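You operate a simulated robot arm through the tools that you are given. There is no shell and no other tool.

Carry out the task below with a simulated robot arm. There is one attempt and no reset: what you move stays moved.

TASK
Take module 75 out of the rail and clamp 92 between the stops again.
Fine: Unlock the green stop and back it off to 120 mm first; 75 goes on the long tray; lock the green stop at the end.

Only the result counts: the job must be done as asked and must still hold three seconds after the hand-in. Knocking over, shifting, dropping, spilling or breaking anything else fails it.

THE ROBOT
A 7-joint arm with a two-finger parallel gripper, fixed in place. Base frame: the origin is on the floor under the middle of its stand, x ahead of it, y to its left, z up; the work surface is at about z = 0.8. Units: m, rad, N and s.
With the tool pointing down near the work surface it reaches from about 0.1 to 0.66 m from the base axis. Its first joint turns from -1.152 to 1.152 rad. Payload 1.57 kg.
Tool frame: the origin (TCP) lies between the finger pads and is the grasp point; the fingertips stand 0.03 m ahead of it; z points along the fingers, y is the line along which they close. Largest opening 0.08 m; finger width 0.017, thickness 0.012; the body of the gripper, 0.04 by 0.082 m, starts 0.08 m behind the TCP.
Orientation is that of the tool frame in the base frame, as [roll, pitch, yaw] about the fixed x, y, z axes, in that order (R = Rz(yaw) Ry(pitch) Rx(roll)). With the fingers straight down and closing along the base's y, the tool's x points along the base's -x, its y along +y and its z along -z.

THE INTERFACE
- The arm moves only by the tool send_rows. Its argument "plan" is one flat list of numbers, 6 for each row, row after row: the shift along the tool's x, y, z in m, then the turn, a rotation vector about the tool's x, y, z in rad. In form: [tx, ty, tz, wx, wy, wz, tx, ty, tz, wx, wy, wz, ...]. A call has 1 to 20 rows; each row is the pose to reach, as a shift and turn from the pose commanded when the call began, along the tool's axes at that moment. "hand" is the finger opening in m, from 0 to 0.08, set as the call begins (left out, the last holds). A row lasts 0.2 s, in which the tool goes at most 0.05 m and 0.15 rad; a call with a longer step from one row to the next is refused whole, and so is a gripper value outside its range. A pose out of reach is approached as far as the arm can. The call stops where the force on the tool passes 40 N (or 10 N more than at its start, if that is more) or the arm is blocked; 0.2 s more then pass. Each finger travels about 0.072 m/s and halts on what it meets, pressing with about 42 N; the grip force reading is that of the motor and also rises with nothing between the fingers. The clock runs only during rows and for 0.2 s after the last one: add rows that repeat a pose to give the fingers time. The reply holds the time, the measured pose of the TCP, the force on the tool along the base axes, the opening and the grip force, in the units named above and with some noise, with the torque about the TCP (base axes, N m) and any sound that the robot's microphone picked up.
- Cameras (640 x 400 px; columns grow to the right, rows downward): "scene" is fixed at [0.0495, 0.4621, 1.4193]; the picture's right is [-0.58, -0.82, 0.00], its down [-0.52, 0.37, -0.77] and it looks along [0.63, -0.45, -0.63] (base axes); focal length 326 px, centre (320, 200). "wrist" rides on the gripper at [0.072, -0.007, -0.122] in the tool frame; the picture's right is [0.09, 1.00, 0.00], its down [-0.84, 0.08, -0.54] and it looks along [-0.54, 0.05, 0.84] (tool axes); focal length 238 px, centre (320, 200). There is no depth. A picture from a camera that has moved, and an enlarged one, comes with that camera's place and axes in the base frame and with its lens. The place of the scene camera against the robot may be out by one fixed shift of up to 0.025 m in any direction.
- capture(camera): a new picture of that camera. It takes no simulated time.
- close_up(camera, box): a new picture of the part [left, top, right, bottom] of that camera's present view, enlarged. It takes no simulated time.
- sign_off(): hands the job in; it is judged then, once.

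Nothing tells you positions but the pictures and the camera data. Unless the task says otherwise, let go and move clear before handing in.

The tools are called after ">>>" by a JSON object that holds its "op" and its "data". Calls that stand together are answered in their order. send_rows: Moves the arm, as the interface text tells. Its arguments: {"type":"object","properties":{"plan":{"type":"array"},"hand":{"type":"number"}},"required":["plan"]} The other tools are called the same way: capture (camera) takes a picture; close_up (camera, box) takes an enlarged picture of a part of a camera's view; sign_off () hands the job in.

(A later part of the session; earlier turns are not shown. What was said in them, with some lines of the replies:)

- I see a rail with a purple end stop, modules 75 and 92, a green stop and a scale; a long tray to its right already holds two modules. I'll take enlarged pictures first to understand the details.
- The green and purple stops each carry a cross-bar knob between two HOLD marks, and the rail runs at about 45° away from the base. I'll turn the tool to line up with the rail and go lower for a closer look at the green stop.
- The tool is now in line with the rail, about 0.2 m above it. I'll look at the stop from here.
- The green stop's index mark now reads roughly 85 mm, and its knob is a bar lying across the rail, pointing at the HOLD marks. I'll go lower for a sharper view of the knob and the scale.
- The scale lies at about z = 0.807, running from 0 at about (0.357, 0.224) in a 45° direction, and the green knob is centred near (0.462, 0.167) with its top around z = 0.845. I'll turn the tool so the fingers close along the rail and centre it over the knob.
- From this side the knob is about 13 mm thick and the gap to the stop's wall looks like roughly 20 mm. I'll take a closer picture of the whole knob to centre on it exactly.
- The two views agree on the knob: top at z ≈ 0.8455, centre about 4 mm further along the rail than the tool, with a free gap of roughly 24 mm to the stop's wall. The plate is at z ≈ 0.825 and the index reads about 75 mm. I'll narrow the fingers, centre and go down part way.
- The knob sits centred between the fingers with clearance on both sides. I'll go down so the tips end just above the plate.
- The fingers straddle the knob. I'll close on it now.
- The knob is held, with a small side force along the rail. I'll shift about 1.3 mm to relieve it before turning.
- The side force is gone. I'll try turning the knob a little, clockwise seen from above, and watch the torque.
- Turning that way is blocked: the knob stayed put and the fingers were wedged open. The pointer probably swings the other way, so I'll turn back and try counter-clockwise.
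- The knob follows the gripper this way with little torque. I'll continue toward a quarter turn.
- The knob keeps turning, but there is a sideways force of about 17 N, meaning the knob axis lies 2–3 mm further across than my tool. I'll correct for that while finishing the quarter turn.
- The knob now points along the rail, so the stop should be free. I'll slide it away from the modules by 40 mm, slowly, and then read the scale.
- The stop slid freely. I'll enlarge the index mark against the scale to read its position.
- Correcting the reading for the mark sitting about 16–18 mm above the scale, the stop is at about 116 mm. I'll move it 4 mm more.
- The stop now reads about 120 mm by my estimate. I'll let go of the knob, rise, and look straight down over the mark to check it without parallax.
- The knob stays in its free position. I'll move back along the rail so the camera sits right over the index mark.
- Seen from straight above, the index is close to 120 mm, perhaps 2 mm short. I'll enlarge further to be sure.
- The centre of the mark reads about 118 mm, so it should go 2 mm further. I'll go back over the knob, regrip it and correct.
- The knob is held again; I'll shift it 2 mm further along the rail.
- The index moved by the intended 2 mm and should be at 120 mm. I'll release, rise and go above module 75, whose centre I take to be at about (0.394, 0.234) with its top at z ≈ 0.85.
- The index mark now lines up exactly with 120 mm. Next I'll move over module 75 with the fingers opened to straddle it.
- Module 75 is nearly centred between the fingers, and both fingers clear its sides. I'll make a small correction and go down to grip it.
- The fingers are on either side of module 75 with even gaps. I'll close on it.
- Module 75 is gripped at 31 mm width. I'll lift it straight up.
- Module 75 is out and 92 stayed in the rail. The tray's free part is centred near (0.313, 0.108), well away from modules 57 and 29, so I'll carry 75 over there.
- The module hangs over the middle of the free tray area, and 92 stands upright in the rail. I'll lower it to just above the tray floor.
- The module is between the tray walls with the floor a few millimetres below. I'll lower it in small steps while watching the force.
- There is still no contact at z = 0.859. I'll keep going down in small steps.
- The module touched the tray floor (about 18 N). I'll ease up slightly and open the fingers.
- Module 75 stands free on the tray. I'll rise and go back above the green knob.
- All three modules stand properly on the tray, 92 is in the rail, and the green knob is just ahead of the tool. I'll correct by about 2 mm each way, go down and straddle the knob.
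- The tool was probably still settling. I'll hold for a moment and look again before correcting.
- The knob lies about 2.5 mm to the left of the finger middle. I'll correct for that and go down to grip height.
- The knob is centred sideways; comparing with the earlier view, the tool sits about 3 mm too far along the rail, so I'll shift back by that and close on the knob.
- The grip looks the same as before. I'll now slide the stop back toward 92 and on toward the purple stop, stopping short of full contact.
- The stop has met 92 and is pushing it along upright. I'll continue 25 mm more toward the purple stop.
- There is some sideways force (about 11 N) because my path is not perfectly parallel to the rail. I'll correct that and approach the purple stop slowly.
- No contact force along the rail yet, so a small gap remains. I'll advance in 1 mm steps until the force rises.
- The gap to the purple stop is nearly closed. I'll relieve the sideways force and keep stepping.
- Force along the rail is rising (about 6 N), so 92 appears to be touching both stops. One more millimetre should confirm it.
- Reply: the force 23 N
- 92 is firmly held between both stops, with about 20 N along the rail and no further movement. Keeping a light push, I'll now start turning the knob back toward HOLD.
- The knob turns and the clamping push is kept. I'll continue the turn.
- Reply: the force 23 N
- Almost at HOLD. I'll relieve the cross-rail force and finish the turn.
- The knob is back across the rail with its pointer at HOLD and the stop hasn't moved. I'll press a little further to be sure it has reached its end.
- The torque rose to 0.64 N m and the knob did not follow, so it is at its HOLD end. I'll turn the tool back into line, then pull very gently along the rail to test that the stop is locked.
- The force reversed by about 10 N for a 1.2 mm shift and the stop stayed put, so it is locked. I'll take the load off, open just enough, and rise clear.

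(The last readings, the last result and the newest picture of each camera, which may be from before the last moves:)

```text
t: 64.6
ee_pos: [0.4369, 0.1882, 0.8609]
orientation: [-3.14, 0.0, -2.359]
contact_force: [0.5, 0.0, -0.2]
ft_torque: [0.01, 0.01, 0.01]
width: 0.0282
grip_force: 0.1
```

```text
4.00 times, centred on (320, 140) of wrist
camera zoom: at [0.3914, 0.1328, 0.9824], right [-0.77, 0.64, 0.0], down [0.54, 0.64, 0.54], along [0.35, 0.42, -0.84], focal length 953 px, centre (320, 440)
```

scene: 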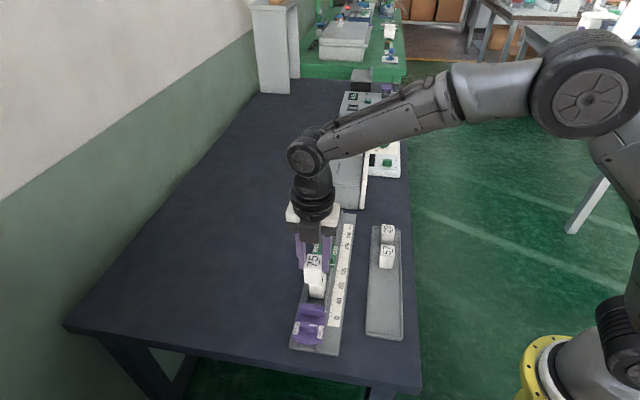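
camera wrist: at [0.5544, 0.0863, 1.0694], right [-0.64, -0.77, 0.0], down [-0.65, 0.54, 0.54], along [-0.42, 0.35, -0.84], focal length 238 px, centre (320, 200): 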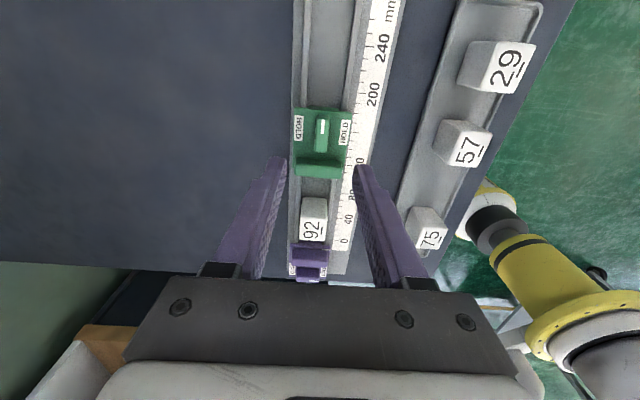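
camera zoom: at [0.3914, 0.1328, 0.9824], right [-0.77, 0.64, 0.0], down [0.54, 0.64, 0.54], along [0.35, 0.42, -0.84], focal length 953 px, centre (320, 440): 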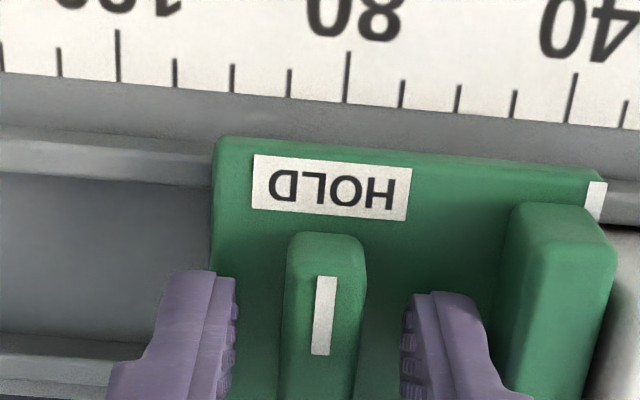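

The fingers are off the knob with clearance on both sides. I'll rise straight up and inspect the result.

>>> {"op": "send_rows", "data": {"plan": [0, 0, -0.015, 0, 0, 0, 0, 0, -0.04, 0, 0, 0, 0, 0, -0.07, 0, 0, 0, 0, 0, -0.11, 0, 0, 0, 0.03, 0, -0.15, 0, 0, 0, 0.06, 0, -0.17, 0, 0, 0, 0.06, 0, -0.17, 0, 0, 0]}}

>>> {"op": "capture", "data": {"camera": "wrist"}}

>>> {"op": "close_up", "data": {"camera": "scene", "box": [270, 200, 430, 360]}}

>>> {"op": "close_up", "data": {"camera": "scene", "box": [290, 260, 350, 320]}}

>>> {"op": "close_up", "data": {"camera": "wrist", "box": [280, 80, 440, 180]}}

```text
t: 66.2
ee_pos: [0.3955, 0.1462, 1.0327]
orientation: [-3.14, -0.002, -2.359]
contact_force: [0.4, 0.5, -0.3]
ft_torque: [0.01, -0.01, 0.01]
width: 0.028
grip_force: 0.1
```

```text
taken
camera wrist: at [0.3489, 0.0905, 1.1534], right [-0.77, 0.64, 0.0], down [0.54, 0.64, 0.54], along [0.35, 0.42, -0.84], focal length 238 px, centre (320, 200)
```

wrist: 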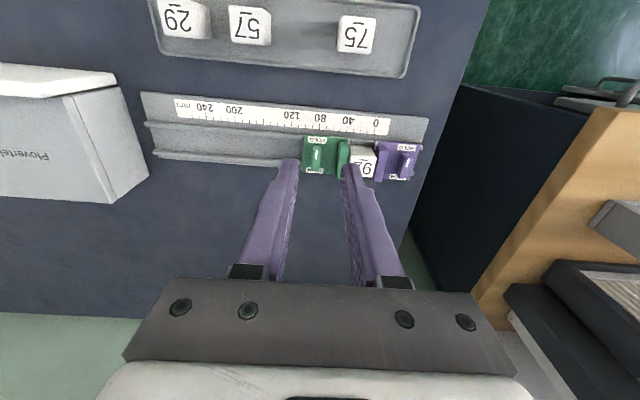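

```text
2.50 times, centred on (350, 280) of scene
camera zoom: at [0.0495, 0.462, 1.4193], right [-0.58, -0.82, 0.0], down [-0.52, 0.37, -0.77], along [0.63, -0.45, -0.63], focal length 816 px, centre (245, 0)
```

zoom: 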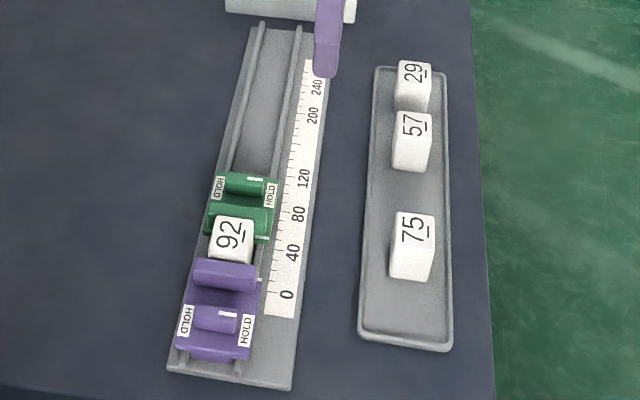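

```text
6.67 times, centred on (320, 290) of scene
camera zoom: at [0.0495, 0.462, 1.4193], right [-0.58, -0.82, 0.0], down [-0.52, 0.37, -0.77], along [0.63, -0.45, -0.63], focal length 2177 px, centre (320, -400)
```

zoom: 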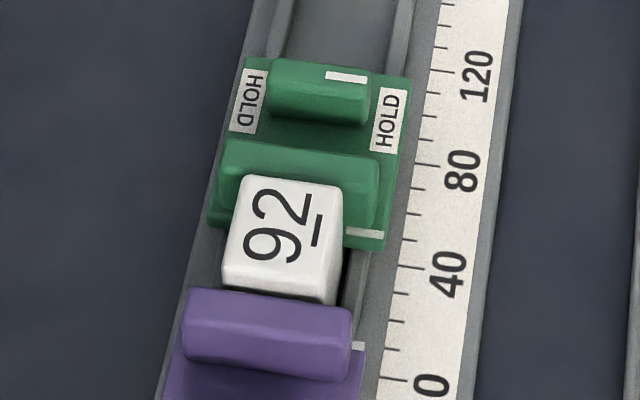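

```text
4.00 times, centred on (360, 130) of wrist
camera zoom: at [0.3489, 0.0905, 1.1534], right [-0.77, 0.64, 0.0], down [0.54, 0.64, 0.54], along [0.35, 0.42, -0.84], focal length 953 px, centre (160, 480)
```

zoom: 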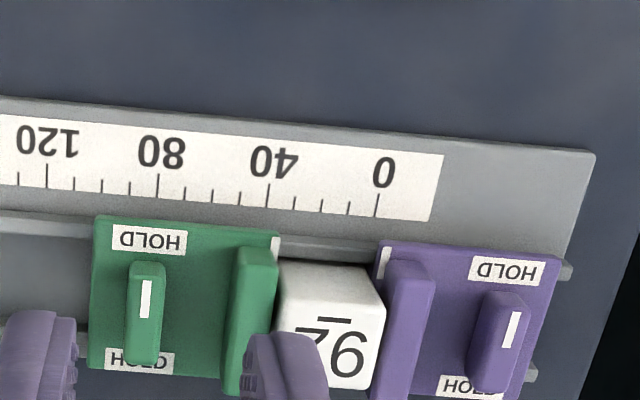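

Everything looks right: 92 sits between the stops, the green knob points at HOLD, and 75 is on the tray. I'll look straight down over 92 to check for gaps before handing in.

>>> {"op": "send_rows", "data": {"plan": [0, 0.02, 0, 0, 0, 0, 0, 0.045, 0, 0, 0, 0, 0, 0.07, 0.02, 0, 0, 0, 0, 0.07, 0.05, 0, 0, 0, 0, 0.07, 0.05, 0, 0, 0, 0, 0.07, 0.05, 0, 0, 0], "hand": 0.07}}

>>> {"op": "capture", "data": {"camera": "wrist"}}

>>> {"op": "close_up", "data": {"camera": "wrist", "box": [260, 80, 380, 155]}}

```text
t: 67.6
ee_pos: [0.3471, 0.1934, 0.9825]
orientation: [3.141, 0.001, -2.359]
contact_force: [-0.7, 0.2, -0.5]
ft_torque: [0.02, 0.02, 0.01]
width: 0.0701
grip_force: 0.1
```

```text
taken
camera wrist: at [0.3001, 0.1385, 1.1034], right [-0.77, 0.64, 0.0], down [0.54, 0.64, 0.54], along [0.35, 0.42, -0.84], focal length 238 px, centre (320, 200)
```

wrist: 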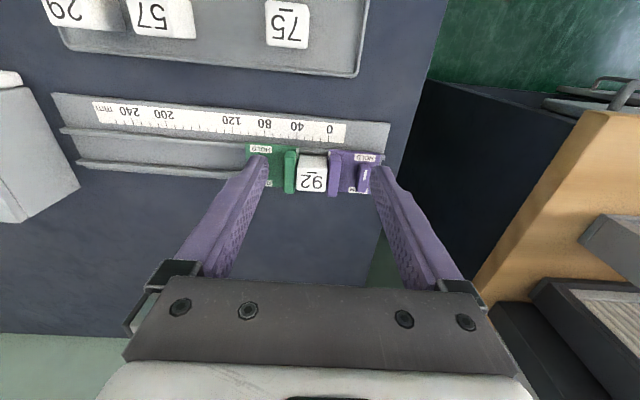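

```text
5.33 times, centred on (320, 118) of wrist
camera zoom: at [0.3001, 0.1385, 1.1034], right [-0.77, 0.64, 0.0], down [0.54, 0.64, 0.54], along [0.35, 0.42, -0.84], focal length 1271 px, centre (320, 640)
```

zoom: 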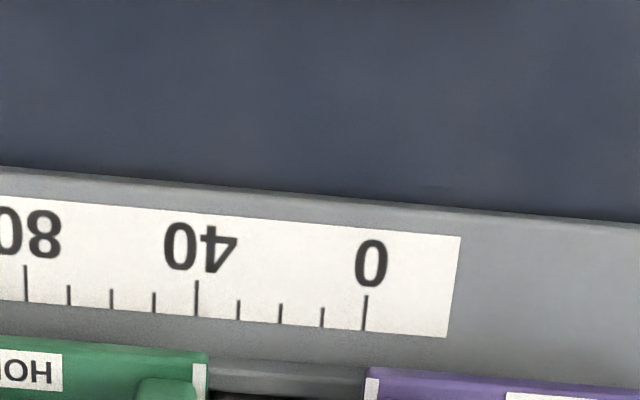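

>>> {"op": "close_up", "data": {"camera": "wrist", "box": [260, 135, 380, 210]}}

>>> {"op": "capture", "data": {"camera": "scene"}}

```text
5.33 times, centred on (320, 172) of wrist
camera zoom: at [0.3001, 0.1385, 1.1034], right [-0.77, 0.64, 0.0], down [0.54, 0.64, 0.54], along [0.35, 0.42, -0.84], focal length 1271 px, centre (320, 347)
```

zoom: 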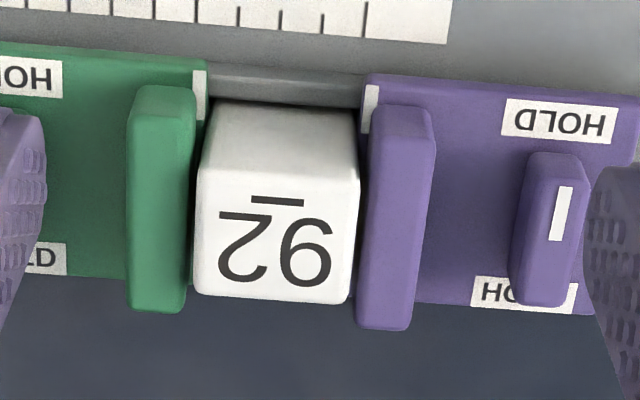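

```text
taken
```

scene: 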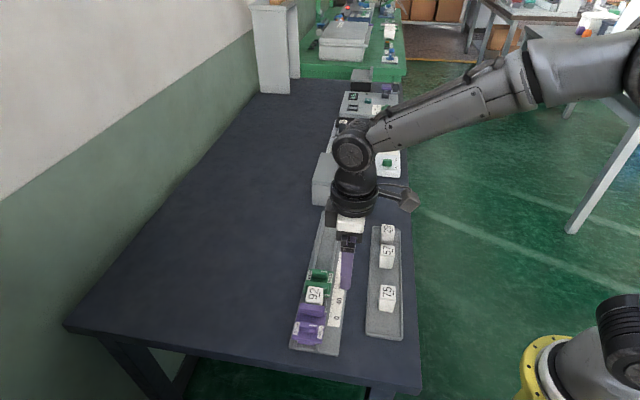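

I'll enlarge the two contact edges of 92 once more.

>>> {"op": "close_up", "data": {"camera": "wrist", "box": [290, 150, 346, 200]}}

>>> {"op": "close_up", "data": {"camera": "wrist", "box": [318, 150, 342, 165]}}

>>> {"op": "close_up", "data": {"camera": "wrist", "box": [286, 150, 310, 165]}}

```text
8.00 times, centred on (318, 175) of wrist
camera zoom: at [0.3001, 0.1385, 1.1034], right [-0.77, 0.64, 0.0], down [0.54, 0.64, 0.54], along [0.35, 0.42, -0.84], focal length 1907 px, centre (336, 400)
```

zoom: 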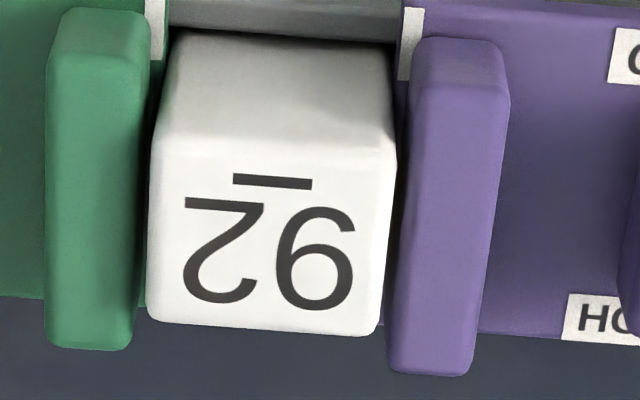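

```text
16.00 times, centred on (330, 158) of wrist
camera zoom: at [0.3001, 0.1385, 1.1034], right [-0.77, 0.64, 0.0], down [0.54, 0.64, 0.54], along [0.35, 0.42, -0.84], focal length 3814 px, centre (160, 880)
```

zoom: 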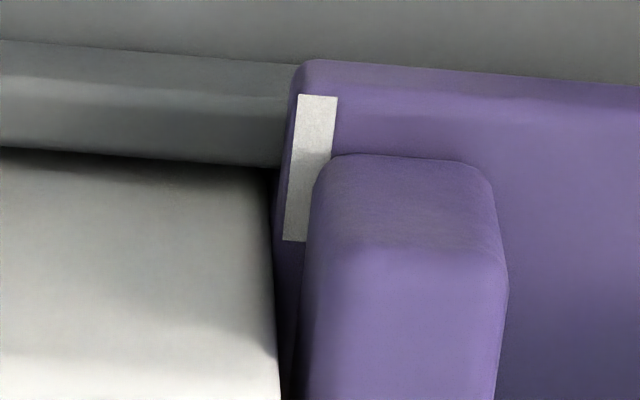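

```text
16.00 times, centred on (298, 158) of wrist
camera zoom: at [0.3001, 0.1385, 1.1034], right [-0.77, 0.64, 0.0], down [0.54, 0.64, 0.54], along [0.35, 0.42, -0.84], focal length 3814 px, centre (672, 880)
```

zoom: 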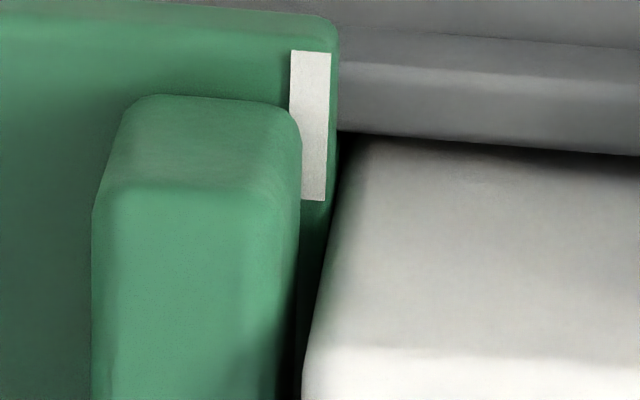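

92 touches the plate edges of both stops with no gap. The green knob points at HOLD, 75 stands on the long tray and the arm is clear, so I'm handing the job in.

>>> {"op": "sign_off", "data": {}}

```text
The job is handed in.
```

Module 75 is out of the rail and standing on the long tray, and 92 is clamped between the stops again with the green stop locked. I've handed the job in, but no verdict has come back yet.

- **Green stop:** I unlocked it and backed it off to 120 mm. My first attempt came out at 118 mm, so I corrected it. Its knob only turns counter-clockwise to unlock (seen from above). My first try the other way met a stop and moved nothing.
- **Module 75:** I lowered it until it touched the tray floor before letting go. It is well clear of 57 and 29.
- **Module 92:** I slid the green stop against it until it was firm between both stops, at about 20 N. Close-ups afterwards show no gap on either side.
- **Lock:** I turned the green knob back to its HOLD end. The stop stayed put when I pulled it gently along the rail.

The gripper let go and moved clear before the hand-in. In the last pictures nothing else on the table had been disturbed.
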